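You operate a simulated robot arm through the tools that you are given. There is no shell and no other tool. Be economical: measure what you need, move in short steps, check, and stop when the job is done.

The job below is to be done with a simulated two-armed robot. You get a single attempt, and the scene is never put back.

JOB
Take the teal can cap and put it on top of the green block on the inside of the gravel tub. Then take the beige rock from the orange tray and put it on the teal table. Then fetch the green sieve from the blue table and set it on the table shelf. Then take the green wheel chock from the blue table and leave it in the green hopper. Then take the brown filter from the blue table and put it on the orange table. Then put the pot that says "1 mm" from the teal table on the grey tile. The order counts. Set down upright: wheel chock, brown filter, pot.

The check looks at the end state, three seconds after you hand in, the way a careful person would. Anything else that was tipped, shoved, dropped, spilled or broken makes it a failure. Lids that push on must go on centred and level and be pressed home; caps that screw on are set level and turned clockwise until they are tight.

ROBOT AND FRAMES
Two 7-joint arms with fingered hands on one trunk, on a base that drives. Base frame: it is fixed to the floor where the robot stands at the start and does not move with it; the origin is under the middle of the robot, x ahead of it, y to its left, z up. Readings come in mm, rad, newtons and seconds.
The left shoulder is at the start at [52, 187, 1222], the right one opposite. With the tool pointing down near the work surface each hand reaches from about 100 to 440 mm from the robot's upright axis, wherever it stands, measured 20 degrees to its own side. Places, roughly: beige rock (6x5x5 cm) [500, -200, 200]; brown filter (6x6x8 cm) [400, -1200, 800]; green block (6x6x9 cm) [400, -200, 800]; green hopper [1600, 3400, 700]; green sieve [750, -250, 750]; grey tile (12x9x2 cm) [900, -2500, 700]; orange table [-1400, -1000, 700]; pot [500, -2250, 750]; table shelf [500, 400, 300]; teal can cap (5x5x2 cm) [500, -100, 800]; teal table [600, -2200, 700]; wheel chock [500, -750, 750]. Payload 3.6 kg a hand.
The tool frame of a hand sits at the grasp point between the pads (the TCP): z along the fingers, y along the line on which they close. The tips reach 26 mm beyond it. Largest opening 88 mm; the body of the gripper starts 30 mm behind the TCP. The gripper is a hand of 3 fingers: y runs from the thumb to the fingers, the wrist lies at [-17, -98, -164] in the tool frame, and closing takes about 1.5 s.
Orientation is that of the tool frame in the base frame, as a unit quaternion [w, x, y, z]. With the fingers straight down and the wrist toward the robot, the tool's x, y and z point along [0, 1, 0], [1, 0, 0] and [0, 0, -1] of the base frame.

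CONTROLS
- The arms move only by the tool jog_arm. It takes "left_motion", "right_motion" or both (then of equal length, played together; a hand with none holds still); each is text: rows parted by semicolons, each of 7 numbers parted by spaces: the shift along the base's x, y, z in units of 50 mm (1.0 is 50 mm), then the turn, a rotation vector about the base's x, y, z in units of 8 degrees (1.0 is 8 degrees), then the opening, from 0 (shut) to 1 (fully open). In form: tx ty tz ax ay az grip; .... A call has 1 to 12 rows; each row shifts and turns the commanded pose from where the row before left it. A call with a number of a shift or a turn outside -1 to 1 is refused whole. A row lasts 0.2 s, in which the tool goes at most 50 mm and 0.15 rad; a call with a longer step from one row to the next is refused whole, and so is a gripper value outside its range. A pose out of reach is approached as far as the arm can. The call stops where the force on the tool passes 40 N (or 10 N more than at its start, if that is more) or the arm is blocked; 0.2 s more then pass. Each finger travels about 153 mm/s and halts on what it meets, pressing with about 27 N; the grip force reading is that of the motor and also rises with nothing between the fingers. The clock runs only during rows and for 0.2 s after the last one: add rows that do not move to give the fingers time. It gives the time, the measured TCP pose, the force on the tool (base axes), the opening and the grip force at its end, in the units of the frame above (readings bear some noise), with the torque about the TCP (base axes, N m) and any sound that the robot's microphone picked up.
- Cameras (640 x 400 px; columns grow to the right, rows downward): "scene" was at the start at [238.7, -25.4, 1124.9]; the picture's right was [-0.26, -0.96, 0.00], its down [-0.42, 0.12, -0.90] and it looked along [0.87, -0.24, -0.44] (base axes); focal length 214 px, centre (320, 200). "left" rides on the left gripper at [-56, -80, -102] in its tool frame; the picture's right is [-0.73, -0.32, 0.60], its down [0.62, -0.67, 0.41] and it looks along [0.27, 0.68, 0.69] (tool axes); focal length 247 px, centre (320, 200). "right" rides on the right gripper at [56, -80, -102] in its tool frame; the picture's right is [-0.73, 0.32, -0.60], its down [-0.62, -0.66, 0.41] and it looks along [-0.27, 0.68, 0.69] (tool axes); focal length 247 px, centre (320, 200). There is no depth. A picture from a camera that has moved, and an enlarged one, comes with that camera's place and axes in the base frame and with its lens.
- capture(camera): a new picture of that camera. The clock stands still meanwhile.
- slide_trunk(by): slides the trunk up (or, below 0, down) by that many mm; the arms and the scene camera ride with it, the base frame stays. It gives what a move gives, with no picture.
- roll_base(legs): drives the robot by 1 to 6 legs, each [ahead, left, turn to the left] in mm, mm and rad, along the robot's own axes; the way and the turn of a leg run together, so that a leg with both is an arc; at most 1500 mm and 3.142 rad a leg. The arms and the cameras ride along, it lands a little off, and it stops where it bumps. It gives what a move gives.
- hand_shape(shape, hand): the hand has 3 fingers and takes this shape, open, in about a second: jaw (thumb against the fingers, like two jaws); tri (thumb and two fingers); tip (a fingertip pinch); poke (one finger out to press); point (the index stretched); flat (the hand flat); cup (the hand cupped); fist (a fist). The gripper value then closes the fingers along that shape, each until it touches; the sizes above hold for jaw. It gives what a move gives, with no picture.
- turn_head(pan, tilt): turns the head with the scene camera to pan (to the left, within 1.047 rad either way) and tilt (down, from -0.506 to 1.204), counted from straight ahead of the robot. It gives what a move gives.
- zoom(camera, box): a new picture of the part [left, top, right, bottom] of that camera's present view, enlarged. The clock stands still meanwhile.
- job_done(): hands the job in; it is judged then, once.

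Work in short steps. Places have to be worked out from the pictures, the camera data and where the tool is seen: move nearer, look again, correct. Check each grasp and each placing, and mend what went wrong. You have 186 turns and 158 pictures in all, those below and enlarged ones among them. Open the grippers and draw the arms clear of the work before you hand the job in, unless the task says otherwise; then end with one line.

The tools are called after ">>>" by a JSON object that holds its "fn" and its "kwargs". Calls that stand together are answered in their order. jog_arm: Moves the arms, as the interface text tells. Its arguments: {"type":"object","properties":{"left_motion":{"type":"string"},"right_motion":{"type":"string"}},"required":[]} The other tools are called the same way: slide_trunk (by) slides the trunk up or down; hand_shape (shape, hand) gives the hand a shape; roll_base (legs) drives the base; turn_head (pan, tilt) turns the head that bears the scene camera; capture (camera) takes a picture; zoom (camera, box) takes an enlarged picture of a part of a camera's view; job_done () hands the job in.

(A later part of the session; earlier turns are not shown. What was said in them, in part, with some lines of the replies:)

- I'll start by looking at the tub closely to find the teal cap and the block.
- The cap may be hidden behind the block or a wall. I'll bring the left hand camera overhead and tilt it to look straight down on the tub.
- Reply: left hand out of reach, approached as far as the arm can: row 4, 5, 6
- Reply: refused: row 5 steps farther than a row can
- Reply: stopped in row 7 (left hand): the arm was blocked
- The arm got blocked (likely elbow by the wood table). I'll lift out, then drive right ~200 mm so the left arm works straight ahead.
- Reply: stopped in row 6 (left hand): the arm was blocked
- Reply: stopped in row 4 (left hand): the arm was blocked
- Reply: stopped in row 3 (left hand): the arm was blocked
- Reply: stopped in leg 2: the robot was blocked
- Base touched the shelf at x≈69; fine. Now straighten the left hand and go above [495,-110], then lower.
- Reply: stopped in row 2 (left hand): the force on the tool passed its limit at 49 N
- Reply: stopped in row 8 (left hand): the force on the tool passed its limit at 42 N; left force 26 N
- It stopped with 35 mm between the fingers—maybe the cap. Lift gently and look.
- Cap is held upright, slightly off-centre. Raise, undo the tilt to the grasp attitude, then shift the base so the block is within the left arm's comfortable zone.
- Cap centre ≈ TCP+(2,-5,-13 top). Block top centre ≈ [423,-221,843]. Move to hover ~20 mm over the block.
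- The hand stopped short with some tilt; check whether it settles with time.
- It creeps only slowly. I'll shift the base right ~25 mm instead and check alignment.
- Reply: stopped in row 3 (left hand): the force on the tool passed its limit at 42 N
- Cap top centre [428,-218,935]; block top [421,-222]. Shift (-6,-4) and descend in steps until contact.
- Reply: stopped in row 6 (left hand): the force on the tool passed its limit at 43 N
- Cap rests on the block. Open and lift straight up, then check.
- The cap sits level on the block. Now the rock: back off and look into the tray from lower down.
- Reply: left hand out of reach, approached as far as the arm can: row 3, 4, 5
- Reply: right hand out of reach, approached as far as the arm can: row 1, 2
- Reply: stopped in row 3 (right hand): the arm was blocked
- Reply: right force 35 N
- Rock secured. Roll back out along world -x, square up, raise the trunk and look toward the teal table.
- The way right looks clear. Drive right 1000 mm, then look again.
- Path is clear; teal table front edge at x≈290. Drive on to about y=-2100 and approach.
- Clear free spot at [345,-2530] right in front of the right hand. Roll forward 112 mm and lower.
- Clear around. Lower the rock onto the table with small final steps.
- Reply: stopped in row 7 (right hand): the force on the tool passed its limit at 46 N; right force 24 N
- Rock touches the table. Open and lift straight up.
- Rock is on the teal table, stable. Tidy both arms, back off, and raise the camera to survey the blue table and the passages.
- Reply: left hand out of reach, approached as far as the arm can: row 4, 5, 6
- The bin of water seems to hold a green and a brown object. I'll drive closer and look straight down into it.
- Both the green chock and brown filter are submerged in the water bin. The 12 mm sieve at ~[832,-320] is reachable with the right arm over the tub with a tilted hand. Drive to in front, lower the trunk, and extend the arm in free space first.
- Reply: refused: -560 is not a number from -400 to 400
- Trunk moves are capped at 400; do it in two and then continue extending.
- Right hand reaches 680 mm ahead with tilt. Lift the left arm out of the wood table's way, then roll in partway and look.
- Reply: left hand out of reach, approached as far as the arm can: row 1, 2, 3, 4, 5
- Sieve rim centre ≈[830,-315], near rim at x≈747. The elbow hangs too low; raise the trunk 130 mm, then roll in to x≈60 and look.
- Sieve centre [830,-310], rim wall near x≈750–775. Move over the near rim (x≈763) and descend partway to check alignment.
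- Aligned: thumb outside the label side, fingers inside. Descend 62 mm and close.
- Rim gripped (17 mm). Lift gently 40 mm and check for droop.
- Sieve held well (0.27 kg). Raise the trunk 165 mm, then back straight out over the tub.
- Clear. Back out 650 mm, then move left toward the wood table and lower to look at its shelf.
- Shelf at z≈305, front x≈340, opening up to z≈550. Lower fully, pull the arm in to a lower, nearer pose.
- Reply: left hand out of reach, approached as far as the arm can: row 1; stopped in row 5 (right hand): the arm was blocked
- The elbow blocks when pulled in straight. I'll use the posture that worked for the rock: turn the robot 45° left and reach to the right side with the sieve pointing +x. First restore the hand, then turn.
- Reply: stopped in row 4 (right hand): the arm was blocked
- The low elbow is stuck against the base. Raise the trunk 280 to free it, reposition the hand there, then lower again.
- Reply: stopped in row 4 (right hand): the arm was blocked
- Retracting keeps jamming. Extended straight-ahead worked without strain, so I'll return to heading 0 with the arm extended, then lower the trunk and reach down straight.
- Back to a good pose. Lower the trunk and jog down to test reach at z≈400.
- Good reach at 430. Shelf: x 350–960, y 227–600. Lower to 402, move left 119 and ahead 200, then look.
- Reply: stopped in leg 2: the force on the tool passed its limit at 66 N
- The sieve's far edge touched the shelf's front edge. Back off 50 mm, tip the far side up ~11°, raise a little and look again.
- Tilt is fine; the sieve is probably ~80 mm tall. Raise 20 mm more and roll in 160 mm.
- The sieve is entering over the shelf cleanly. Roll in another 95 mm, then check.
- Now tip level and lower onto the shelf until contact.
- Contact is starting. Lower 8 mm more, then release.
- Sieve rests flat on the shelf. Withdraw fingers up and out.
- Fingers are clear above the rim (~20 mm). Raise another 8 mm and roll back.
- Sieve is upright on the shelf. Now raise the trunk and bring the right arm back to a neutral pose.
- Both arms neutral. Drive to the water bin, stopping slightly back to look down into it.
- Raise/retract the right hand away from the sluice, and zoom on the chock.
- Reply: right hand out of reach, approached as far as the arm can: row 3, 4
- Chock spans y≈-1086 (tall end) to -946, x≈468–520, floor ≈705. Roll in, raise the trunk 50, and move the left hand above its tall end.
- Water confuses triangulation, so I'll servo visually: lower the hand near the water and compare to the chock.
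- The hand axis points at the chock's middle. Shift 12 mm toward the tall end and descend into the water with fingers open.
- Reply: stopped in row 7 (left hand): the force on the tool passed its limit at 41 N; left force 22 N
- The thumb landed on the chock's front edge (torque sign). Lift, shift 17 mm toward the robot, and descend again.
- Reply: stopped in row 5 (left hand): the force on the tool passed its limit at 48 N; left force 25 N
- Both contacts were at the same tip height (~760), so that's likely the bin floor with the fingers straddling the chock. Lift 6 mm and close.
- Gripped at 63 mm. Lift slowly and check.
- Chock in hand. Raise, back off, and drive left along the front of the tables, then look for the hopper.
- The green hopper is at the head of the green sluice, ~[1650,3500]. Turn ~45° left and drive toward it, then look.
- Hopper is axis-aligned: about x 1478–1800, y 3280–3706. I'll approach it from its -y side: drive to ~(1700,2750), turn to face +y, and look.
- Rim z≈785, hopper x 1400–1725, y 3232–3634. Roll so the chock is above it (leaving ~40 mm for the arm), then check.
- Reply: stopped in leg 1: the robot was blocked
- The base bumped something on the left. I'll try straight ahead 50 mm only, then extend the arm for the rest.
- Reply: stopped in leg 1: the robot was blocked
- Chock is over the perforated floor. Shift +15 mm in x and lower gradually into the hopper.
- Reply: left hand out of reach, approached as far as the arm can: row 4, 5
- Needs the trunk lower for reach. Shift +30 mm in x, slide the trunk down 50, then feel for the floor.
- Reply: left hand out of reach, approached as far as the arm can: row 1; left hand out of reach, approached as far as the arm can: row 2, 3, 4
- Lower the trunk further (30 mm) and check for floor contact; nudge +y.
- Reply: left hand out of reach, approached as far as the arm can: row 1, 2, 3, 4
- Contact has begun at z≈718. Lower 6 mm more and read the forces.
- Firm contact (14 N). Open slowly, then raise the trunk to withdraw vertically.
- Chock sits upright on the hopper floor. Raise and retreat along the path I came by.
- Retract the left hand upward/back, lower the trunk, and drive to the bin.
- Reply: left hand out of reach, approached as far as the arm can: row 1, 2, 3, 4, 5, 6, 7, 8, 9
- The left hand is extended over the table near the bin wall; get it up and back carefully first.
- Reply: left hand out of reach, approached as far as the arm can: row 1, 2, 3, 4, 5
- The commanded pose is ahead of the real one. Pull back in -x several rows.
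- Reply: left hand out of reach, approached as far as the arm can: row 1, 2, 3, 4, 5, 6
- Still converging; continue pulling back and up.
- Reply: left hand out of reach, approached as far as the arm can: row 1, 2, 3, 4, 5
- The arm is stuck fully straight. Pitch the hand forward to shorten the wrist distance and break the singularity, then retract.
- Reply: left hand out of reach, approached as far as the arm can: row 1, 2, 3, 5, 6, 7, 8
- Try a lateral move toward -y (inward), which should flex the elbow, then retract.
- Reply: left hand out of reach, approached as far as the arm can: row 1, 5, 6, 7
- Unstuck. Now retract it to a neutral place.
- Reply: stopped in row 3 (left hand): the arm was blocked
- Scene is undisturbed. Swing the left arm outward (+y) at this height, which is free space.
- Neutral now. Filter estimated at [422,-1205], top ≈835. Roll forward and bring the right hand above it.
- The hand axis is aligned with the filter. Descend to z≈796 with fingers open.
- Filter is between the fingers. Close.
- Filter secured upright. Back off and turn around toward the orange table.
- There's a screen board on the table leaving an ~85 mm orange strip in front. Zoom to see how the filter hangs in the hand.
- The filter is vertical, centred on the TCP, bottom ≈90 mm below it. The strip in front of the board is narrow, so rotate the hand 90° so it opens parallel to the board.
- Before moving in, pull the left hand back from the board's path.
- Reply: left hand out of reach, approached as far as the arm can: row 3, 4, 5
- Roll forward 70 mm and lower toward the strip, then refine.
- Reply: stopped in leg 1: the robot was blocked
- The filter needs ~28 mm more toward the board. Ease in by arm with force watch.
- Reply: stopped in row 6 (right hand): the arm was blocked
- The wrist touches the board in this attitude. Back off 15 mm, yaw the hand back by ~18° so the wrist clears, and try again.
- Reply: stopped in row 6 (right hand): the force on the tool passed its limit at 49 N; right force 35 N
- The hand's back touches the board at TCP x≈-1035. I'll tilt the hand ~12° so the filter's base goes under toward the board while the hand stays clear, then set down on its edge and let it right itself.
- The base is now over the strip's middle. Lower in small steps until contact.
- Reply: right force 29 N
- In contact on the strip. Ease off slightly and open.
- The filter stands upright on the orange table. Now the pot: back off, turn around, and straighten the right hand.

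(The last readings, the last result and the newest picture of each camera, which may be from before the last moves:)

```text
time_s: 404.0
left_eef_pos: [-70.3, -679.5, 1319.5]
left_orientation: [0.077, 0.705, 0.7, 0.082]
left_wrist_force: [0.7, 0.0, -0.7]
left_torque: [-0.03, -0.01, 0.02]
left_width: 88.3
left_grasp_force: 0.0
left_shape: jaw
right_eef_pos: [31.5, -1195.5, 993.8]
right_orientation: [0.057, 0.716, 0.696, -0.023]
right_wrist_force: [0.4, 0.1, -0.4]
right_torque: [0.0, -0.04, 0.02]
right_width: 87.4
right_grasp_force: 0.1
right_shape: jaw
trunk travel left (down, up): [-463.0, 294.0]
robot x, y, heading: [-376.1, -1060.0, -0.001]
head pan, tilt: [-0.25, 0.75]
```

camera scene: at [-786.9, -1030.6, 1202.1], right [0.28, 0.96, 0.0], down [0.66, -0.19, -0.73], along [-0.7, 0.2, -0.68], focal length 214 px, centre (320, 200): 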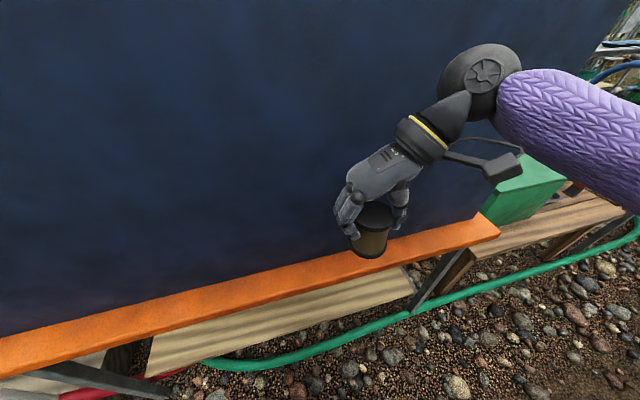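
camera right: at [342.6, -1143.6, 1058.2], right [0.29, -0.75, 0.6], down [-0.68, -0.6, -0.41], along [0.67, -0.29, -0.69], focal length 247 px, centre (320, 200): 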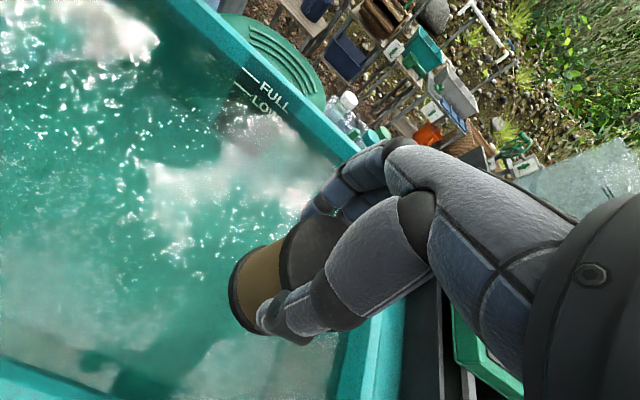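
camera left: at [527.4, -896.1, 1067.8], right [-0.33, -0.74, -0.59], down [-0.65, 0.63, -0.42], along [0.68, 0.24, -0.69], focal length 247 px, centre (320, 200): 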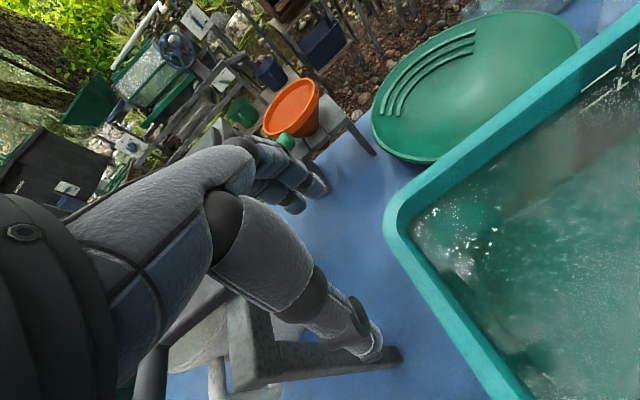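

Drive to the pot and fix the small tilt.

>>> {"fn": "roll_base", "kwargs": {"legs": [[0, -1205, 0], [310, 0, 0]]}}

>>> {"fn": "jog_arm", "kwargs": {"right_motion": "0 0 0 0.41 0.16 0 1; 0 0 0 0.41 0.17 0 1; 0 0 0 0 0 0 1"}}

>>> {"fn": "turn_head", "kwargs": {"pan": -0.3, "tilt": 0.75}}

>>> {"fn": "capture", "kwargs": {"camera": "scene"}}

>>> {"fn": "capture", "kwargs": {"camera": "right"}}

```text
time_s: 411.8
left_eef_pos: [245.3, -1879.5, 1319.7]
left_orientation: [0.074, 0.7, 0.705, 0.082]
left_wrist_force: [0.2, 0.6, -0.2]
left_torque: [0.0, 0.03, 0.01]
left_width: 88.0
left_grasp_force: 0.1
left_shape: jaw
right_eef_pos: [353.4, -2394.6, 994.0]
right_orientation: [0.057, 0.712, 0.7, -0.022]
right_wrist_force: [0.5, 0.8, -1.9]
right_torque: [0.02, 0.02, 0.0]
right_width: 87.6
right_grasp_force: 0.1
right_shape: jaw
trunk travel left (down, up): [-463.0, 294.0]
robot x, y, heading: [-53.8, -2265.5, 0.008]
head pan, tilt: [-0.25, 0.75]
```

```text
time_s: 412.6
left_eef_pos: [243.6, -1878.2, 1320.2]
left_orientation: [0.076, 0.701, 0.705, 0.082]
left_wrist_force: [0.0, -0.4, 0.1]
left_torque: [-0.01, -0.03, -0.01]
left_width: 87.8
left_grasp_force: 0.0
left_shape: jaw
right_eef_pos: [352.1, -2395.8, 993.5]
right_orientation: [0.0, 0.712, 0.702, 0.002]
right_wrist_force: [-1.2, -0.6, 0.0]
right_torque: [0.02, 0.01, 0.02]
right_width: 87.6
right_grasp_force: 0.0
right_shape: jaw
trunk travel left (down, up): [-463.0, 294.0]
robot x, y, heading: [-58.7, -2267.6, 0.011]
head pan, tilt: [-0.25, 0.75]
```

```text
time_s: 413.2
left_eef_pos: [244.4, -1878.5, 1319.7]
left_orientation: [0.077, 0.7, 0.705, 0.083]
left_wrist_force: [1.4, 0.2, -0.3]
left_torque: [-0.02, 0.02, -0.02]
left_width: 88.0
left_grasp_force: 0.1
left_shape: jaw
right_eef_pos: [351.6, -2395.1, 993.3]
right_orientation: [0.0, 0.713, 0.702, 0.002]
right_wrist_force: [0.9, 0.1, -0.5]
right_torque: [-0.02, 0.01, 0.0]
right_width: 87.7
right_grasp_force: 0.1
right_shape: jaw
trunk travel left (down, up): [-463.0, 294.0]
robot x, y, heading: [-53.1, -2271.8, 0.015]
head pan, tilt: [-0.3, 0.75]
```

```text
15 pictures are left
camera scene: at [164.7, -2290.3, 1202.4], right [-0.28, -0.96, 0.0], down [-0.65, 0.19, -0.73], along [0.7, -0.21, -0.68], focal length 214 px, centre (320, 200)
```

scene: 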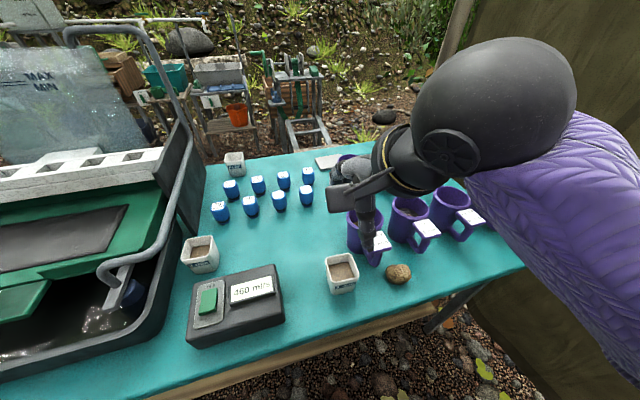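

```text
14 pictures are left
camera right: at [271.6, -2337.5, 1094.9], right [0.3, -0.74, 0.6], down [-0.67, -0.61, -0.41], along [0.67, -0.28, -0.68], focal length 247 px, centre (320, 200)
```

right: 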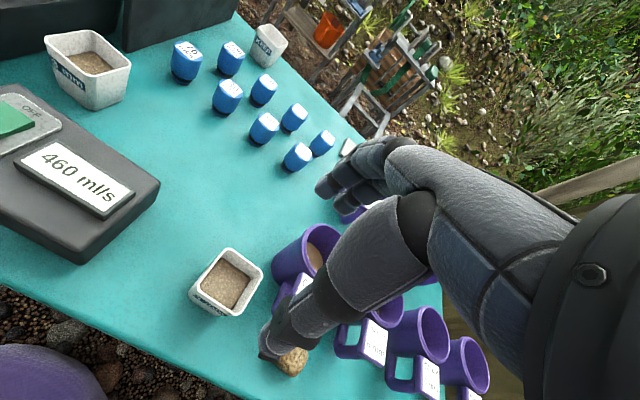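

Pot rim centre at [377,-2404,763]. Move above and descend to just over it.

>>> {"fn": "jog_arm", "kwargs": {"right_motion": "0.5 -0.18 -0.6 0 0 0 1; 0 0 -0.9 0 0 0 1; 0 0 -0.9 0 0 0 1; 0 0 -0.9 0 0 0 1; 0 0 -0.6 0 0 0 1; 0 0 0 0 0 0 1; 0 0 0 0 0 0 1"}}

>>> {"fn": "capture", "kwargs": {"camera": "right"}}

```text
time_s: 414.8
left_eef_pos: [244.7, -1879.7, 1318.9]
left_orientation: [0.077, 0.7, 0.705, 0.083]
left_wrist_force: [-0.2, 0.3, 0.5]
left_torque: [-0.03, 0.02, 0.01]
left_width: 88.5
left_grasp_force: 0.0
left_shape: jaw
right_eef_pos: [377.0, -2403.7, 798.6]
right_orientation: [0.001, 0.713, 0.701, 0.001]
right_wrist_force: [0.0, 0.3, 0.0]
right_torque: [-0.02, -0.03, 0.0]
right_width: 88.1
right_grasp_force: 0.1
right_shape: jaw
trunk travel left (down, up): [-463.0, 294.0]
robot x, y, heading: [-56.7, -2263.4, 0.01]
head pan, tilt: [-0.3, 0.75]
```

```text
13 pictures are left
camera right: at [296.8, -2345.7, 900.0], right [0.3, -0.74, 0.6], down [-0.67, -0.61, -0.41], along [0.67, -0.28, -0.68], focal length 247 px, centre (320, 200)
```

right: 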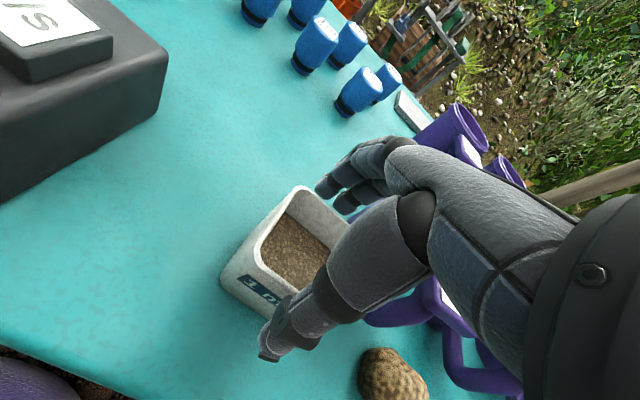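

Aligned. Descend to z≈745 and close gently.

>>> {"fn": "jog_arm", "kwargs": {"right_motion": "0 0 -0.5 0 0 0 1; 0 0 -0.3 0 0 0 1; 0 0 -0.25 0 0 0 1; 0 0 0 0 0 0 1; 0 0 0 0 0 0 0.75; 0 0 0 0 0 0 0.6; 0 0 0 0 0 0 0; 0 0 0 0 0 0 0; 0 0 0 0 0 0 0; 0 0 0 0 0 0 0; 0 0 0 0 0 0 0"}}

>>> {"fn": "capture", "kwargs": {"camera": "right"}}

```text
time_s: 415.6
left_eef_pos: [242.7, -1880.2, 1319.9]
left_orientation: [0.077, 0.701, 0.704, 0.084]
left_wrist_force: [0.7, -0.6, -0.1]
left_torque: [-0.02, 0.05, 0.02]
left_width: 87.9
left_grasp_force: 0.0
left_shape: jaw
right_eef_pos: [385.0, -2400.5, 759.5]
right_orientation: [0.008, 0.713, 0.701, 0.016]
right_wrist_force: [-7.0, -0.6, 21.9]
right_torque: [0.07, -0.23, -0.02]
right_width: 88.0
right_grasp_force: 0.1
right_shape: jaw
trunk travel left (down, up): [-463.0, 294.0]
robot x, y, heading: [-55.5, -2267.8, 0.013]
head pan, tilt: [-0.3, 0.75]
stopped in row 4 (right hand): the force on the tool passed its limit at 50 N (the readings are from after the stop); the commanded pose is now the measured one
```

```text
12 pictures are left
camera right: at [302.7, -2344.4, 858.5], right [0.29, -0.75, 0.6], down [-0.66, -0.61, -0.44], along [0.69, -0.27, -0.67], focal length 247 px, centre (320, 200)
```

right: 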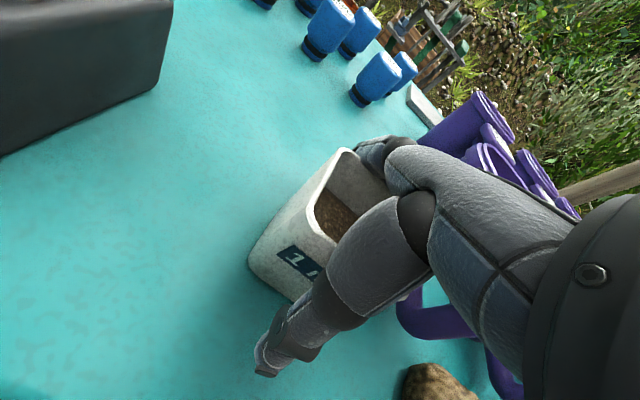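

The far fingers touched the pot's rim; thumb side has a gap. Lift 25 mm, shift +12 mm in x, and descend again.

>>> {"fn": "jog_arm", "kwargs": {"right_motion": "0 0 0.3 0 0 0 1; 0 0 0.4 -0.1 0.12 0 1; 0.28 -0.05 0 0 0 0 1; 0 0 0 0 0 0 1; 0 0 -0.4 0 0 0 1; 0 0 -0.3 0 0 0 1; 0 0 -0.2 0 0 0 1; 0 0 -0.1 0 0 0 1; 0 0 0 0 0 0 1"}}

>>> {"fn": "capture", "kwargs": {"camera": "right"}}

```text
time_s: 417.2
left_eef_pos: [243.6, -1878.9, 1319.4]
left_orientation: [0.077, 0.7, 0.705, 0.083]
left_wrist_force: [0.0, 0.4, 0.5]
left_torque: [0.0, 0.04, 0.02]
left_width: 88.0
left_grasp_force: 0.0
left_shape: jaw
right_eef_pos: [406.8, -2401.7, 759.8]
right_orientation: [0.012, 0.713, 0.701, 0.012]
right_wrist_force: [-6.7, -1.0, 20.4]
right_torque: [0.11, -0.16, 0.0]
right_width: 88.0
right_grasp_force: 0.1
right_shape: jaw
trunk travel left (down, up): [-463.0, 294.0]
robot x, y, heading: [-55.4, -2269.0, 0.011]
head pan, tilt: [-0.3, 0.75]
stopped in row 7 (right hand): the force on the tool passed its limit at 43 N (the readings are from after the stop); the commanded pose is now the measured one
```

```text
11 pictures are left
camera right: at [323.0, -2344.7, 858.5], right [0.29, -0.74, 0.61], down [-0.66, -0.61, -0.43], along [0.69, -0.28, -0.66], focal length 247 px, centre (320, 200)
```

right: 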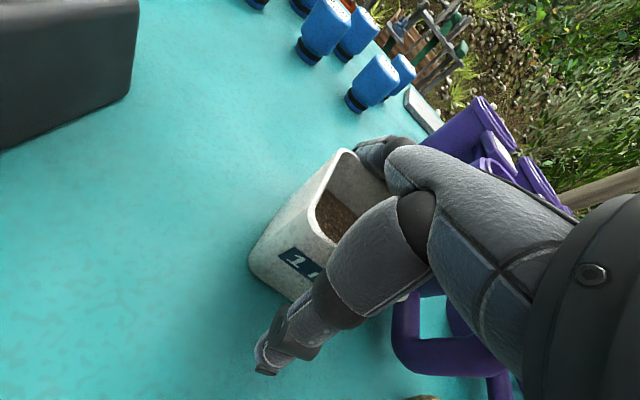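

The far fingers were actually inside the pot and dragged it a bit. Lift well clear and re-measure.

>>> {"fn": "jog_arm", "kwargs": {"right_motion": "0 0 0.5 0 0 0 1; 0 0 0.8 -0.1 0.17 0 1; 0 0 0.8 0 0 0 1; 0 0 0 0 0 0 1"}}

>>> {"fn": "zoom", "kwargs": {"camera": "right", "box": [160, 150, 420, 350]}}

>>> {"fn": "zoom", "kwargs": {"camera": "scene", "box": [290, 190, 430, 310]}}

```text
time_s: 418.2
left_eef_pos: [244.8, -1879.9, 1319.0]
left_orientation: [0.075, 0.702, 0.704, 0.082]
left_wrist_force: [-0.3, 0.8, -0.2]
left_torque: [-0.03, 0.0, 0.0]
left_width: 88.1
left_grasp_force: 0.1
left_shape: jaw
right_eef_pos: [409.9, -2420.1, 863.2]
right_orientation: [0.022, 0.714, 0.7, -0.012]
right_wrist_force: [0.8, 0.1, 0.4]
right_torque: [0.01, 0.01, -0.04]
right_width: 87.7
right_grasp_force: 0.1
right_shape: jaw
trunk travel left (down, up): [-463.0, 294.0]
robot x, y, heading: [-52.9, -2268.1, 0.012]
head pan, tilt: [-0.3, 0.75]
```

```text
2.00 times, centred on (290, 250) of right
camera zoom: at [328.5, -2357.3, 961.2], right [0.3, -0.71, 0.64], down [-0.67, -0.63, -0.39], along [0.68, -0.31, -0.66], focal length 494 px, centre (380, 100)
```

zoom: 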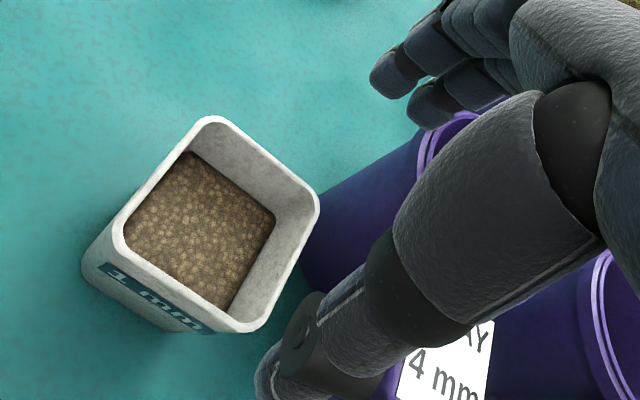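

```text
3.33 times, centred on (360, 250) of scene
camera zoom: at [164.8, -2290.4, 1202.4], right [-0.28, -0.96, 0.0], down [-0.65, 0.19, -0.73], along [0.7, -0.21, -0.68], focal length 715 px, centre (187, 33)
```

zoom: 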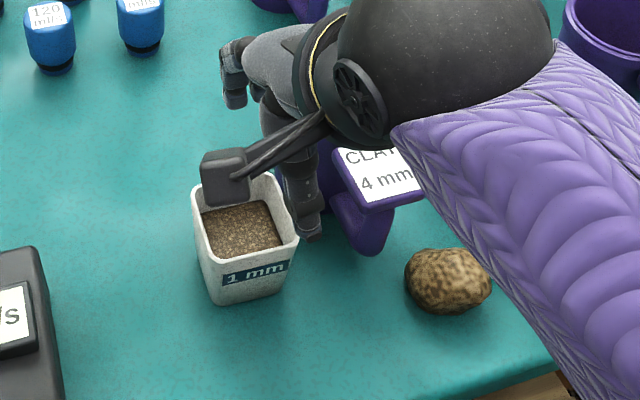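

The pot is 85 mm tall (rim ≈788): it was the palm touching its rim, with the fingers properly straddling it at [407,-2403]. Re-centre, descend to z≈769 and close.

>>> {"fn": "jog_arm", "kwargs": {"right_motion": "-0.06 0.34 -0.4 0.34 0.1 0 1; 0 0 -0.6 0 0 0 1; 0 0 0 0 0 0 1; 0 0 -0.5 0 0 0 1; 0 0 -0.3 0 0 0 1; 0 0 -0.08 0 0 0 1; 0 0 0 0 0 0 1; 0 0 0 0 0 0 1"}}

>>> {"fn": "jog_arm", "kwargs": {"right_motion": "0 0 0 0 0 0 0.75; 0 0 0 0 0 0 0.6; 0 0 0 0 0 0 0.3; 0 0 0 0 0 0 0; 0 0 0 0 0 0 0; 0 0 0 0 0 0 0; 0 0 0 0 0 0 0"}}

```text
time_s: 420.2
left_eef_pos: [244.3, -1879.4, 1318.7]
left_orientation: [0.076, 0.7, 0.705, 0.082]
left_wrist_force: [0.9, -0.6, 0.5]
left_torque: [-0.02, -0.01, -0.02]
left_width: 88.2
left_grasp_force: 0.1
left_shape: jaw
right_eef_pos: [404.7, -2425.2, 761.9]
right_orientation: [0.011, 0.715, 0.699, -0.015]
right_wrist_force: [-3.3, 1.8, 10.8]
right_torque: [0.0, -0.15, 0.04]
right_width: 88.0
right_grasp_force: 0.2
right_shape: jaw
trunk travel left (down, up): [-463.0, 294.0]
robot x, y, heading: [-55.3, -2270.4, 0.013]
head pan, tilt: [-0.3, 0.75]
stopped in row 8 (right hand): the arm was blocked; the commanded pose is now the measured one
```

```text
time_s: 421.8
left_eef_pos: [242.8, -1878.7, 1319.4]
left_orientation: [0.076, 0.701, 0.705, 0.082]
left_wrist_force: [-0.6, 0.0, 0.6]
left_torque: [0.02, -0.01, -0.03]
left_width: 87.8
left_grasp_force: 0.0
left_shape: jaw
right_eef_pos: [403.9, -2424.1, 761.8]
right_orientation: [0.012, 0.715, 0.699, -0.014]
right_wrist_force: [4.1, -0.6, 17.7]
right_torque: [-0.01, -0.47, -0.1]
right_width: 49.6
right_grasp_force: 26.9
right_shape: jaw
trunk travel left (down, up): [-463.0, 294.0]
robot x, y, heading: [-51.2, -2263.8, 0.009]
head pan, tilt: [-0.3, 0.75]
```

Gripped, but ~20 mm off-centre in y. Open, raise 6 mm, roll the base left 20 mm, and re-grip.

>>> {"fn": "jog_arm", "kwargs": {"right_motion": "0 0 0 0 0 0 0.6; 0 0 0 0 0 0 1; 0 0 0.12 0 0 0 1; 0 0 0 0 0 0 1; 0 0 0 0 0 0 1"}}

>>> {"fn": "roll_base", "kwargs": {"legs": [[0, 21, 0]]}}

>>> {"fn": "zoom", "kwargs": {"camera": "right", "box": [200, 130, 420, 330]}}

```text
time_s: 423.0
left_eef_pos: [243.6, -1879.9, 1319.8]
left_orientation: [0.076, 0.701, 0.704, 0.083]
left_wrist_force: [0.1, 0.0, -0.2]
left_torque: [0.0, -0.02, 0.03]
left_width: 88.0
left_grasp_force: 0.0
left_shape: jaw
right_eef_pos: [405.3, -2428.3, 768.4]
right_orientation: [0.011, 0.714, 0.7, -0.016]
right_wrist_force: [0.0, -0.3, -0.4]
right_torque: [0.01, -0.01, 0.02]
right_width: 87.6
right_grasp_force: 0.0
right_shape: jaw
trunk travel left (down, up): [-463.0, 294.0]
robot x, y, heading: [-56.2, -2266.5, 0.016]
head pan, tilt: [-0.3, 0.75]
```

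```text
time_s: 423.8
left_eef_pos: [243.4, -1856.6, 1318.4]
left_orientation: [0.076, 0.7, 0.705, 0.083]
left_wrist_force: [-0.6, 0.5, -0.4]
left_torque: [-0.05, 0.01, 0.02]
left_width: 88.1
left_grasp_force: 0.0
left_shape: jaw
right_eef_pos: [403.3, -2406.7, 767.1]
right_orientation: [0.011, 0.715, 0.698, -0.016]
right_wrist_force: [0.3, -0.6, 0.1]
right_torque: [-0.02, 0.01, -0.01]
right_width: 87.9
right_grasp_force: 0.0
right_shape: jaw
trunk travel left (down, up): [-463.0, 294.0]
robot x, y, heading: [-52.3, -2246.8, 0.006]
head pan, tilt: [-0.3, 0.75]
```

```text
2.00 times, centred on (310, 230) of right
camera zoom: at [324.4, -2344.0, 866.9], right [0.31, -0.72, 0.63], down [-0.68, -0.62, -0.38], along [0.66, -0.31, -0.68], focal length 494 px, centre (340, 140)
```

zoom: 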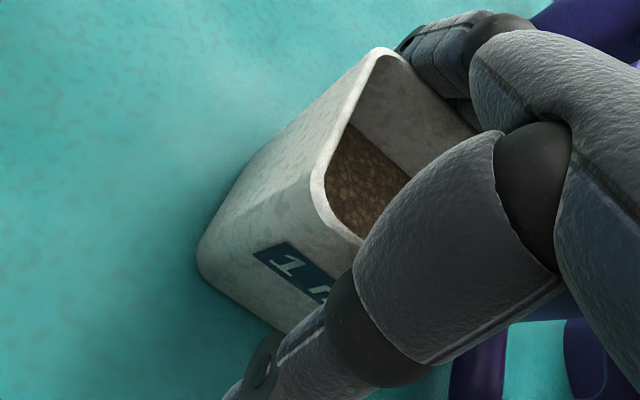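

Centred now. Close and lift slightly.

>>> {"fn": "jog_arm", "kwargs": {"right_motion": "0 0 0 0 0 0 0.75; 0 0 0 0 0 0 0.6; 0 0 0 0 0 0 0.3; 0 0 0 0 0 0 0; 0 0 0 0 0 0 0; 0 0 0 0 0 0 0; 0 0 0.2 0 0 0 0; 0 0 0.4 0 0 0 0; 0 0 0.6 0 0 0 0; 0 0 0.6 0 0 0 0; 0 0 0.6 0 0 0 0; 0 0 0 0 0 0 0"}}

>>> {"fn": "slide_trunk", "kwargs": {"by": 150}}

>>> {"fn": "capture", "kwargs": {"camera": "scene"}}

```text
time_s: 426.4
left_eef_pos: [244.5, -1859.0, 1320.0]
left_orientation: [0.075, 0.701, 0.704, 0.081]
left_wrist_force: [0.5, 0.1, -0.3]
left_torque: [0.0, 0.01, -0.04]
left_width: 87.9
left_grasp_force: 0.1
left_shape: jaw
right_eef_pos: [408.5, -2427.0, 888.8]
right_orientation: [0.03, 0.716, 0.697, -0.027]
right_wrist_force: [0.2, 1.2, -2.2]
right_torque: [-0.03, 0.03, 0.01]
right_width: 51.0
right_grasp_force: 27.1
right_shape: jaw
trunk travel left (down, up): [-463.0, 294.0]
robot x, y, heading: [-53.7, -2250.7, 0.01]
head pan, tilt: [-0.3, 0.75]
```

```text
time_s: 428.1
left_eef_pos: [244.3, -1859.2, 1469.8]
left_orientation: [0.076, 0.701, 0.704, 0.082]
left_wrist_force: [0.1, -0.1, -0.3]
left_torque: [-0.01, -0.05, -0.01]
left_width: 87.9
left_grasp_force: 0.1
left_shape: jaw
right_eef_pos: [404.3, -2433.2, 1032.5]
right_orientation: [0.032, 0.715, 0.697, -0.038]
right_wrist_force: [0.2, 0.6, -2.7]
right_torque: [0.0, 0.02, -0.01]
right_width: 50.6
right_grasp_force: 26.5
right_shape: jaw
trunk travel left (down, up): [-613.0, 144.0]
robot x, y, heading: [-55.0, -2244.6, 0.009]
head pan, tilt: [-0.3, 0.75]
```

```text
7 pictures are left
camera scene: at [158.0, -2269.6, 1356.3], right [-0.28, -0.96, 0.0], down [-0.65, 0.19, -0.73], along [0.7, -0.21, -0.68], focal length 214 px, centre (320, 200)
```

scene: 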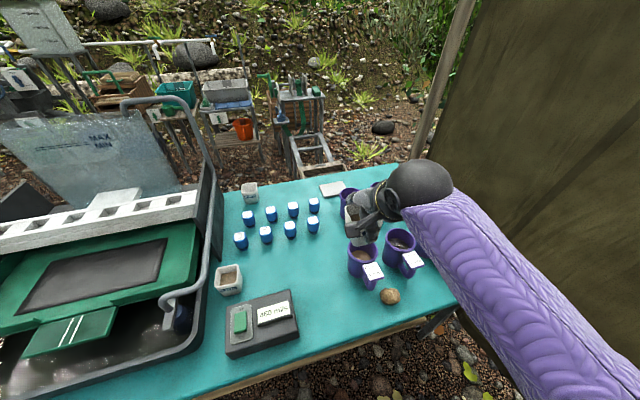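

Pot held upright. The tile at [870,-2541] can only be reached from behind the table, so I'll go around its right end, facing the table so the arms stay over it. First back off, turn 90° left and go to the corner.

>>> {"fn": "roll_base", "kwargs": {"legs": [[-450, 0, 0], [0, 0, 1.561], [-755, -255, 0], [-170, -350, 0]]}}

>>> {"fn": "turn_head", "kwargs": {"pan": -0.95, "tilt": 0.75}}

>>> {"fn": "capture", "kwargs": {"camera": "scene"}}

```text
time_s: 436.2
left_eef_pos: [-826.5, -2040.7, 1473.2]
left_orientation: [-0.003, 0.102, 0.989, 0.111]
left_wrist_force: [0.0, -0.2, -0.3]
left_torque: [0.0, 0.01, 0.02]
left_width: 87.9
left_grasp_force: 0.1
left_shape: jaw
right_eef_pos: [-232.2, -2008.1, 1026.7]
right_orientation: [0.045, 0.121, 0.992, -0.013]
right_wrist_force: [1.0, -0.2, -2.3]
right_torque: [-0.01, -0.01, -0.04]
right_width: 50.5
right_grasp_force: 27.1
right_shape: jaw
trunk travel left (down, up): [-613.0, 144.0]
robot x, y, heading: [-522.1, -2421.9, 1.365]
head pan, tilt: [-0.3, 0.75]
stopped in leg 3: the robot was blocked; the commanded pose is now the measured one
```

```text
time_s: 437.2
left_eef_pos: [-827.2, -2038.8, 1472.4]
left_orientation: [-0.002, 0.101, 0.989, 0.108]
left_wrist_force: [-0.1, 0.1, 0.0]
left_torque: [0.01, 0.03, 0.01]
left_width: 88.0
left_grasp_force: 0.1
left_shape: jaw
right_eef_pos: [-233.0, -2007.5, 1026.8]
right_orientation: [0.045, 0.118, 0.992, -0.013]
right_wrist_force: [0.1, 0.8, -1.8]
right_torque: [0.02, 0.01, 0.01]
right_width: 50.6
right_grasp_force: 27.3
right_shape: jaw
trunk travel left (down, up): [-613.0, 144.0]
robot x, y, heading: [-524.6, -2423.4, 1.37]
head pan, tilt: [-0.949, 0.75]
```

```text
6 pictures are left
camera scene: at [-407.9, -2251.7, 1354.2], right [0.41, -0.91, 0.0], down [-0.63, -0.28, -0.72], along [0.66, 0.29, -0.69], focal length 214 px, centre (320, 200)
```

scene: 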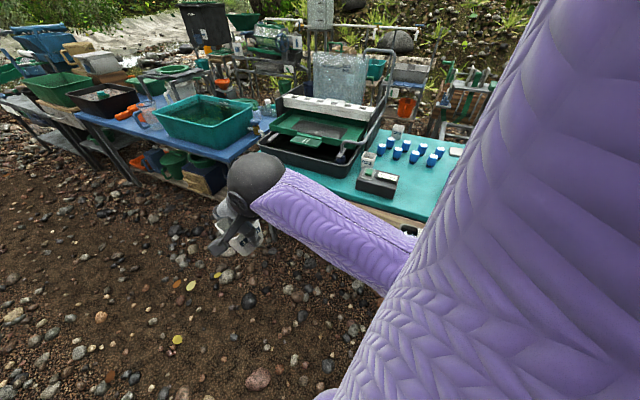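

Something behind blocked me. Move away from it, turn to face -y and look once.

>>> {"fn": "roll_base", "kwargs": {"legs": [[200, 0, 0], [0, 0, -2.3]]}}

>>> {"fn": "turn_head", "kwargs": {"pan": -0.15, "tilt": 0.5}}

>>> {"fn": "capture", "kwargs": {"camera": "scene"}}

```text
time_s: 444.2
left_eef_pos: [6.7, -2236.5, 1472.2]
left_orientation: [0.105, 0.942, 0.315, 0.044]
left_wrist_force: [0.8, 0.0, 0.0]
left_torque: [-0.02, 0.01, -0.01]
left_width: 87.8
left_grasp_force: 0.1
left_shape: jaw
right_eef_pos: [-362.7, -2709.9, 1033.1]
right_orientation: [0.012, 0.953, 0.3, -0.048]
right_wrist_force: [0.3, 0.1, -2.7]
right_torque: [0.02, 0.01, 0.0]
right_width: 50.7
right_grasp_force: 26.6
right_shape: jaw
trunk travel left (down, up): [-613.0, 144.0]
robot x, y, heading: [-488.6, -2224.8, -0.923]
head pan, tilt: [-0.949, 0.75]
```

```text
time_s: 445.4
left_eef_pos: [5.1, -2236.9, 1472.3]
left_orientation: [0.105, 0.942, 0.314, 0.043]
left_wrist_force: [1.2, -0.3, -0.7]
left_torque: [0.0, 0.01, -0.02]
left_width: 87.9
left_grasp_force: 0.1
left_shape: jaw
right_eef_pos: [-363.4, -2709.9, 1032.2]
right_orientation: [0.012, 0.953, 0.299, -0.049]
right_wrist_force: [0.3, 0.1, -1.7]
right_torque: [0.0, 0.0, -0.02]
right_width: 50.5
right_grasp_force: 27.0
right_shape: jaw
trunk travel left (down, up): [-613.0, 144.0]
robot x, y, heading: [-484.4, -2231.5, -0.922]
head pan, tilt: [-0.15, 0.499]
```

```text
5 pictures are left
camera scene: at [-359.8, -2414.3, 1378.4], right [-0.88, -0.48, 0.0], down [-0.23, 0.42, -0.88], along [0.42, -0.77, -0.48], focal length 214 px, centre (320, 200)
```

scene: 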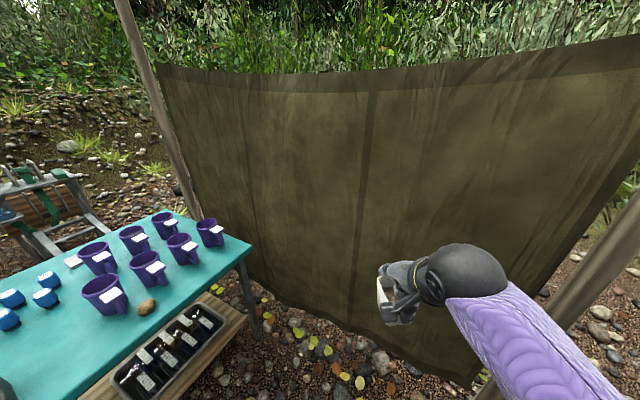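

The canvas screen blocks the right side, so I must go around the left end to the back. Drive the known front lane first.

>>> {"fn": "roll_base", "kwargs": {"legs": [[0, 0, 0.922], [-130, 0, 0], [0, 1450, 0], [0, 1450, 0], [0, 740, 0]]}}

```text
time_s: 466.3
left_eef_pos: [-322.6, 1802.6, 1471.0]
left_orientation: [0.074, 0.7, 0.705, 0.086]
left_wrist_force: [-0.2, -0.2, 0.2]
left_torque: [0.02, -0.06, 0.01]
left_width: 87.7
left_grasp_force: 0.1
left_shape: jaw
right_eef_pos: [-161.6, 1223.6, 1032.0]
right_orientation: [0.034, 0.717, 0.696, -0.038]
right_wrist_force: [0.0, 0.1, -1.9]
right_torque: [0.04, -0.03, -0.02]
right_width: 50.3
right_grasp_force: 27.1
right_shape: jaw
trunk travel left (down, up): [-613.0, 144.0]
robot x, y, heading: [-622.0, 1416.0, 0.003]
head pan, tilt: [-0.15, 0.499]
```

>>> {"fn": "roll_base", "kwargs": {"legs": [[0, 0, 0.742], [1400, 0, 0], [854, -593, 0], [0, 0, -2.313]]}}

>>> {"fn": "turn_head", "kwargs": {"pan": 0.0, "tilt": 0.4}}

>>> {"fn": "capture", "kwargs": {"camera": "scene"}}

```text
time_s: 485.6
left_eef_pos: [1824.3, 2209.7, 1471.8]
left_orientation: [0.113, 0.994, 0.0, 0.008]
left_wrist_force: [0.8, 0.9, 0.0]
left_torque: [-0.01, -0.01, 0.02]
left_width: 88.1
left_grasp_force: 0.0
left_shape: jaw
right_eef_pos: [1245.9, 2052.1, 1032.0]
right_orientation: [-0.004, 0.999, -0.017, -0.051]
right_wrist_force: [0.2, -0.4, -3.4]
right_torque: [0.01, -0.02, 0.0]
right_width: 49.6
right_grasp_force: 26.9
right_shape: jaw
trunk travel left (down, up): [-613.0, 144.0]
robot x, y, heading: [1438.5, 2509.4, -1.563]
head pan, tilt: [-0.15, 0.499]
```

```text
time_s: 486.3
left_eef_pos: [1824.9, 2210.6, 1472.5]
left_orientation: [0.113, 0.994, 0.0, 0.007]
left_wrist_force: [-0.4, 0.5, -0.5]
left_torque: [0.01, -0.03, -0.06]
left_width: 88.2
left_grasp_force: 0.0
left_shape: jaw
right_eef_pos: [1246.2, 2053.3, 1032.2]
right_orientation: [-0.004, 0.998, -0.018, -0.052]
right_wrist_force: [-0.4, -0.2, -1.8]
right_torque: [0.0, -0.02, 0.0]
right_width: 49.5
right_grasp_force: 26.9
right_shape: jaw
trunk travel left (down, up): [-613.0, 144.0]
robot x, y, heading: [1437.8, 2514.4, -1.567]
head pan, tilt: [0.0, 0.4]
```

```text
4 pictures are left
camera scene: at [1440.7, 2285.7, 1387.5], right [-1.0, 0.0, 0.0], down [0.0, 0.39, -0.92], along [0.0, -0.92, -0.39], focal length 214 px, centre (320, 200)
```

scene: 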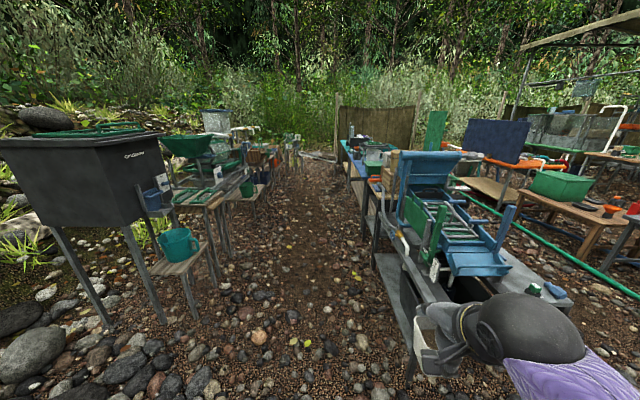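

A wide clear corridor runs straight behind the tables. Drive down it and turn to face the teal table's back.

>>> {"fn": "roll_base", "kwargs": {"legs": [[1450, 0, 0], [1450, 0, 0], [1450, 0, 0], [560, 0, 0], [0, 0, -1.572]]}}

```text
time_s: 509.5
left_eef_pos: [1885.7, -2573.8, 1472.5]
left_orientation: [0.115, 0.993, 0.002, 0.008]
left_wrist_force: [-0.7, 0.5, 1.4]
left_torque: [-0.02, -0.01, 0.04]
left_width: 88.2
left_grasp_force: 0.0
left_shape: jaw
right_eef_pos: [1308.1, -2732.0, 1032.7]
right_orientation: [-0.003, 0.999, -0.015, -0.051]
right_wrist_force: [-0.1, 0.6, -1.9]
right_torque: [-0.06, -0.01, -0.03]
right_width: 49.5
right_grasp_force: 26.6
right_shape: jaw
trunk travel left (down, up): [-613.0, 144.0]
robot x, y, heading: [1496.8, -2276.5, -1.562]
head pan, tilt: [0.0, 0.4]
stopped in leg 4: the robot was blocked; the commanded pose is now the measured one
```

Blocked near y≈-2280. I can reach the tile from here by facing diagonally: back off slightly, turn, and look.

>>> {"fn": "roll_base", "kwargs": {"legs": [[-30, 0, 0], [0, 0, -0.534]]}}

>>> {"fn": "turn_head", "kwargs": {"pan": -0.45, "tilt": 0.7}}

>>> {"fn": "capture", "kwargs": {"camera": "scene"}}

```text
time_s: 511.8
left_eef_pos: [1675.0, -2704.8, 1471.1]
left_orientation: [0.11, 0.958, -0.264, -0.023]
left_wrist_force: [0.1, -0.3, 0.1]
left_torque: [-0.01, -0.01, 0.0]
left_width: 88.1
left_grasp_force: 0.0
left_shape: jaw
right_eef_pos: [1096.3, -2544.9, 1031.9]
right_orientation: [-0.018, 0.959, -0.28, -0.048]
right_wrist_force: [0.1, -0.2, -2.5]
right_torque: [0.04, -0.02, 0.0]
right_width: 49.8
right_grasp_force: 26.6
right_shape: jaw
trunk travel left (down, up): [-613.0, 144.0]
robot x, y, heading: [1502.1, -2247.1, -2.102]
head pan, tilt: [0.0, 0.4]
```

```text
time_s: 512.7
left_eef_pos: [1676.3, -2705.9, 1470.9]
left_orientation: [0.111, 0.958, -0.263, -0.023]
left_wrist_force: [-0.5, -1.4, -0.2]
left_torque: [0.0, 0.0, -0.02]
left_width: 87.9
left_grasp_force: 0.0
left_shape: jaw
right_eef_pos: [1097.2, -2543.9, 1031.1]
right_orientation: [-0.017, 0.959, -0.28, -0.049]
right_wrist_force: [-0.1, 0.3, -2.8]
right_torque: [0.03, -0.01, 0.02]
right_width: 49.4
right_grasp_force: 27.2
right_shape: jaw
trunk travel left (down, up): [-613.0, 144.0]
robot x, y, heading: [1495.5, -2246.8, -2.103]
head pan, tilt: [-0.45, 0.7]
```

```text
3 pictures are left
camera scene: at [1362.2, -2410.4, 1360.7], right [-0.56, 0.83, 0.0], down [0.53, 0.36, -0.77], along [-0.64, -0.43, -0.64], focal length 214 px, centre (320, 200)
```

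scene: 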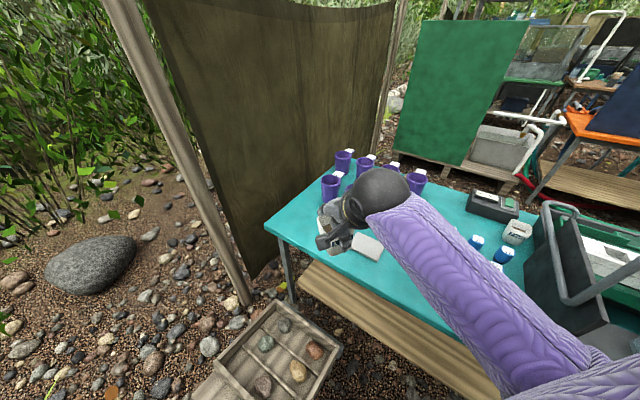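

The obstacle was a wooden rock tray on the floor (undisturbed). Slide toward the table while keeping off it, so the hand comes over the tile [865,-2542].

>>> {"fn": "roll_base", "kwargs": {"legs": [[82, -223, 0]]}}

>>> {"fn": "slide_trunk", "kwargs": {"by": -170}}

```text
time_s: 514.5
left_eef_pos: [1443.1, -2664.0, 1471.5]
left_orientation: [0.11, 0.958, -0.263, -0.023]
left_wrist_force: [0.1, -0.5, 0.3]
left_torque: [0.02, -0.02, 0.02]
left_width: 88.2
left_grasp_force: 0.1
left_shape: jaw
right_eef_pos: [864.7, -2501.3, 1031.3]
right_orientation: [-0.017, 0.959, -0.28, -0.048]
right_wrist_force: [-0.3, -0.4, -2.5]
right_torque: [-0.01, 0.01, 0.0]
right_width: 49.5
right_grasp_force: 27.1
right_shape: jaw
trunk travel left (down, up): [-613.0, 144.0]
robot x, y, heading: [1265.2, -2208.1, -2.102]
head pan, tilt: [-0.45, 0.7]
```

```text
time_s: 516.4
left_eef_pos: [1444.2, -2664.2, 1302.4]
left_orientation: [0.11, 0.958, -0.263, -0.024]
left_wrist_force: [-0.6, -0.5, 0.1]
left_torque: [0.0, 0.01, -0.04]
left_width: 88.2
left_grasp_force: 0.0
left_shape: jaw
right_eef_pos: [856.4, -2499.5, 863.1]
right_orientation: [-0.018, 0.958, -0.281, -0.058]
right_wrist_force: [0.5, 0.5, -1.8]
right_torque: [-0.03, -0.01, -0.02]
right_width: 49.4
right_grasp_force: 27.3
right_shape: jaw
trunk travel left (down, up): [-443.0, 314.0]
robot x, y, heading: [1263.7, -2205.5, -2.103]
head pan, tilt: [-0.45, 0.7]
```

Correct the small tilt and move over the tile.

>>> {"fn": "jog_arm", "kwargs": {"right_motion": "0.1 -0.4 0 -0.15 -0.26 0 0; 0.1 -0.46 0 -0.14 -0.26 0 0; 0 0 0 0 0 0 0; 0 0 0 0 0 0 0"}}

>>> {"fn": "zoom", "kwargs": {"camera": "scene", "box": [300, 120, 540, 300]}}

```text
time_s: 517.4
left_eef_pos: [1443.3, -2664.2, 1301.0]
left_orientation: [0.109, 0.958, -0.263, -0.023]
left_wrist_force: [0.3, -0.5, 0.3]
left_torque: [-0.01, -0.03, 0.0]
left_width: 87.8
left_grasp_force: 0.1
left_shape: jaw
right_eef_pos: [859.2, -2533.8, 857.0]
right_orientation: [-0.017, 0.959, -0.282, -0.027]
right_wrist_force: [-0.5, -0.5, -2.1]
right_torque: [0.01, -0.02, 0.03]
right_width: 49.6
right_grasp_force: 27.0
right_shape: jaw
trunk travel left (down, up): [-443.0, 314.0]
robot x, y, heading: [1266.6, -2204.1, -2.101]
head pan, tilt: [-0.45, 0.7]
```

```text
2.22 times, centred on (420, 210) of scene
camera zoom: at [1125.2, -2375.8, 1185.6], right [-0.56, 0.83, 0.0], down [0.54, 0.36, -0.76], along [-0.64, -0.42, -0.64], focal length 477 px, centre (98, 178)
```

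zoom: 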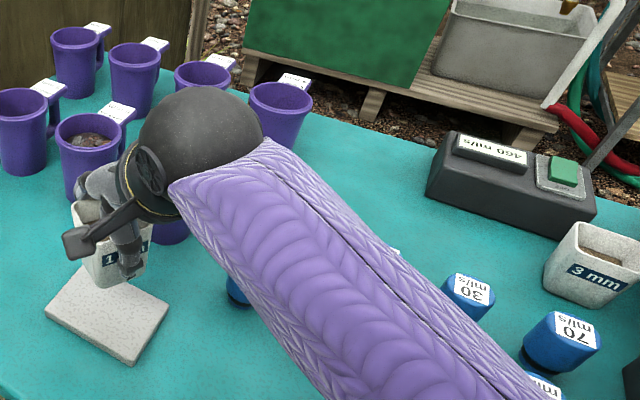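

Tile centre (854,-2541); the pot hangs right under the TCP. Shift (-5,-7) and lower to ~12 mm above contact.

>>> {"fn": "jog_arm", "kwargs": {"right_motion": "-0.1 -0.14 -0.3 0 0 0 0; 0 0 -0.4 0 0 0 0; 0 0 -0.4 0 0 0 0; 0 0 0 0 0 0 0; 0 0 0 0 0 0 0"}}

```text
time_s: 518.6
left_eef_pos: [1443.5, -2663.1, 1302.3]
left_orientation: [0.11, 0.958, -0.263, -0.023]
left_wrist_force: [0.1, -0.1, -1.6]
left_torque: [0.01, -0.02, 0.0]
left_width: 88.3
left_grasp_force: 0.0
left_shape: jaw
right_eef_pos: [860.7, -2547.3, 805.6]
right_orientation: [-0.01, 0.959, -0.282, -0.017]
right_wrist_force: [0.3, 0.0, -1.8]
right_torque: [-0.01, -0.02, 0.02]
right_width: 49.6
right_grasp_force: 26.7
right_shape: jaw
trunk travel left (down, up): [-443.0, 314.0]
robot x, y, heading: [1265.2, -2207.2, -2.103]
head pan, tilt: [-0.45, 0.7]
```

>>> {"fn": "jog_arm", "kwargs": {"right_motion": "-0.14 0.13 -0.08 0 0 0 0; 0 0 -0.08 0 0 0 0; 0 0 -0.08 0 0 0 0; 0 0 -0.08 0 0 0 0; 0 0 -0.08 0 0 0 0; 0 0 0 0 0 0 0"}}

```text
time_s: 520.0
left_eef_pos: [1443.0, -2665.6, 1302.7]
left_orientation: [0.109, 0.958, -0.264, -0.023]
left_wrist_force: [-0.2, -0.5, 1.0]
left_torque: [-0.03, 0.03, 0.02]
left_width: 88.0
left_grasp_force: 0.1
left_shape: jaw
right_eef_pos: [862.6, -2543.9, 785.2]
right_orientation: [-0.01, 0.96, -0.28, -0.009]
right_wrist_force: [0.4, 0.6, -2.0]
right_torque: [0.0, -0.04, 0.01]
right_width: 49.4
right_grasp_force: 26.8
right_shape: jaw
trunk travel left (down, up): [-443.0, 314.0]
robot x, y, heading: [1265.0, -2205.2, -2.102]
head pan, tilt: [-0.45, 0.7]
```

Still no contact; a few more small steps down.

>>> {"fn": "jog_arm", "kwargs": {"right_motion": "-0.1 0 -0.06 0 0 0 0; 0 0 -0.06 0 0 0 0; 0 0 -0.06 0 0 0 0; 0 0 -0.06 0 0 0 0; 0 0 0 0 0 0 0"}}

```text
time_s: 521.2
left_eef_pos: [1445.5, -2662.5, 1302.5]
left_orientation: [0.11, 0.958, -0.263, -0.024]
left_wrist_force: [-0.6, -0.3, 0.2]
left_torque: [0.01, -0.01, -0.02]
left_width: 88.0
left_grasp_force: 0.0
left_shape: jaw
right_eef_pos: [858.7, -2546.6, 778.8]
right_orientation: [-0.004, 0.96, -0.282, -0.008]
right_wrist_force: [4.1, 0.5, 25.4]
right_torque: [-0.16, 0.17, 0.03]
right_width: 49.3
right_grasp_force: 26.8
right_shape: jaw
trunk travel left (down, up): [-443.0, 314.0]
robot x, y, heading: [1264.1, -2204.7, -2.108]
head pan, tilt: [-0.45, 0.7]
```

Firm contact on the tile. Open modestly and lift straight up.

>>> {"fn": "jog_arm", "kwargs": {"right_motion": "0 0 0.04 0 0 0 0; 0 0 0 0 0 0 0.62; 0 0 0 0 0 0 0.72; 0 0 0 0 0 0 0.78; 0 0 0 0 0 0 0.78; 0 0 0 0 0 0 0.78"}}

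>>> {"fn": "slide_trunk", "kwargs": {"by": 150}}

>>> {"fn": "zoom", "kwargs": {"camera": "scene", "box": [280, 130, 480, 300]}}

```text
time_s: 522.6
left_eef_pos: [1443.8, -2663.8, 1302.1]
left_orientation: [0.109, 0.958, -0.263, -0.024]
left_wrist_force: [0.0, 0.2, 0.4]
left_torque: [0.01, 0.0, 0.0]
left_width: 88.1
left_grasp_force: 0.1
left_shape: jaw
right_eef_pos: [858.6, -2544.5, 776.8]
right_orientation: [-0.009, 0.96, -0.281, -0.009]
right_wrist_force: [0.2, -2.1, 6.4]
right_torque: [-0.12, 0.11, 0.04]
right_width: 68.9
right_grasp_force: 0.1
right_shape: jaw
trunk travel left (down, up): [-443.0, 314.0]
robot x, y, heading: [1262.8, -2203.5, -2.107]
head pan, tilt: [-0.45, 0.7]
```

```text
time_s: 524.4
left_eef_pos: [1443.4, -2664.2, 1451.6]
left_orientation: [0.11, 0.958, -0.264, -0.022]
left_wrist_force: [0.7, -0.4, 0.2]
left_torque: [-0.02, 0.02, 0.05]
left_width: 88.1
left_grasp_force: 0.0
left_shape: jaw
right_eef_pos: [858.9, -2544.6, 926.0]
right_orientation: [-0.008, 0.96, -0.281, -0.007]
right_wrist_force: [0.8, -1.1, 0.9]
right_torque: [0.03, 0.04, 0.0]
right_width: 68.4
right_grasp_force: 0.1
right_shape: jaw
trunk travel left (down, up): [-593.0, 164.0]
robot x, y, heading: [1264.1, -2208.8, -2.1]
head pan, tilt: [-0.45, 0.7]
```

```text
2.35 times, centred on (380, 215) of scene
camera zoom: at [1129.3, -2368.9, 1340.3], right [-0.56, 0.83, 0.0], down [0.54, 0.36, -0.76], along [-0.64, -0.43, -0.64], focal length 505 px, centre (179, 165)
```

zoom: 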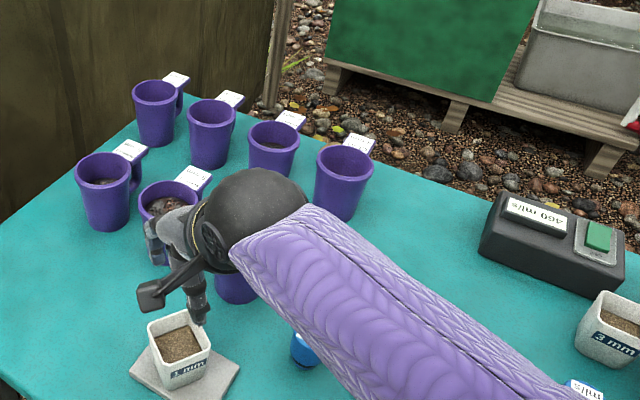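

The pot stands upright on the tile. Raise and draw clear of the table, then hand in.

>>> {"fn": "slide_trunk", "kwargs": {"by": 100}}

>>> {"fn": "roll_base", "kwargs": {"legs": [[-160, 140, 0]]}}

>>> {"fn": "jog_arm", "kwargs": {"right_motion": "0 0 0 0 0 0 1; 0 0 0 0 0 0 1; 0 0 0 0 0 0 1"}}

```text
time_s: 525.7
left_eef_pos: [1443.8, -2664.4, 1551.0]
left_orientation: [0.109, 0.958, -0.263, -0.023]
left_wrist_force: [0.0, -0.1, -0.7]
left_torque: [0.0, 0.01, -0.01]
left_width: 87.8
left_grasp_force: 0.1
left_shape: jaw
right_eef_pos: [858.5, -2545.7, 1025.9]
right_orientation: [-0.008, 0.96, -0.28, -0.007]
right_wrist_force: [0.3, 0.2, -0.5]
right_torque: [0.01, -0.02, -0.03]
right_width: 68.4
right_grasp_force: 0.1
right_shape: jaw
trunk travel left (down, up): [-693.0, 64.0]
robot x, y, heading: [1265.6, -2205.5, -2.103]
head pan, tilt: [-0.45, 0.7]
```

```text
time_s: 527.4
left_eef_pos: [1644.9, -2596.6, 1552.2]
left_orientation: [0.11, 0.958, -0.264, -0.023]
left_wrist_force: [0.0, 0.5, 0.0]
left_torque: [0.01, -0.01, 0.01]
left_width: 87.9
left_grasp_force: 0.0
left_shape: jaw
right_eef_pos: [1060.4, -2477.5, 1028.1]
right_orientation: [-0.009, 0.96, -0.28, -0.007]
right_wrist_force: [0.8, -0.3, 0.1]
right_torque: [-0.01, 0.0, -0.04]
right_width: 68.5
right_grasp_force: 0.1
right_shape: jaw
trunk travel left (down, up): [-693.0, 64.0]
robot x, y, heading: [1465.2, -2133.8, -2.098]
head pan, tilt: [-0.45, 0.7]
```

```text
time_s: 528.1
left_eef_pos: [1644.8, -2597.0, 1551.5]
left_orientation: [0.109, 0.958, -0.264, -0.024]
left_wrist_force: [0.0, 0.5, 0.0]
left_torque: [-0.02, -0.02, -0.01]
left_width: 88.0
left_grasp_force: 0.1
left_shape: jaw
right_eef_pos: [1059.8, -2477.2, 1027.7]
right_orientation: [-0.008, 0.96, -0.28, -0.007]
right_wrist_force: [0.3, -1.1, 0.1]
right_torque: [-0.01, 0.0, 0.03]
right_width: 87.9
right_grasp_force: 0.1
right_shape: jaw
trunk travel left (down, up): [-693.0, 64.0]
robot x, y, heading: [1464.7, -2143.8, -2.1]
head pan, tilt: [-0.45, 0.7]
```

All six placements are done in order, grippers open and arms clear; handing in.

>>> {"fn": "job_done", "kwargs": {}}

```text
The job is handed in.
```

I did all six placements in the order you gave and handed the job in. In the pictures I took after each placing, the wheel chock, brown filter and pot stood upright.
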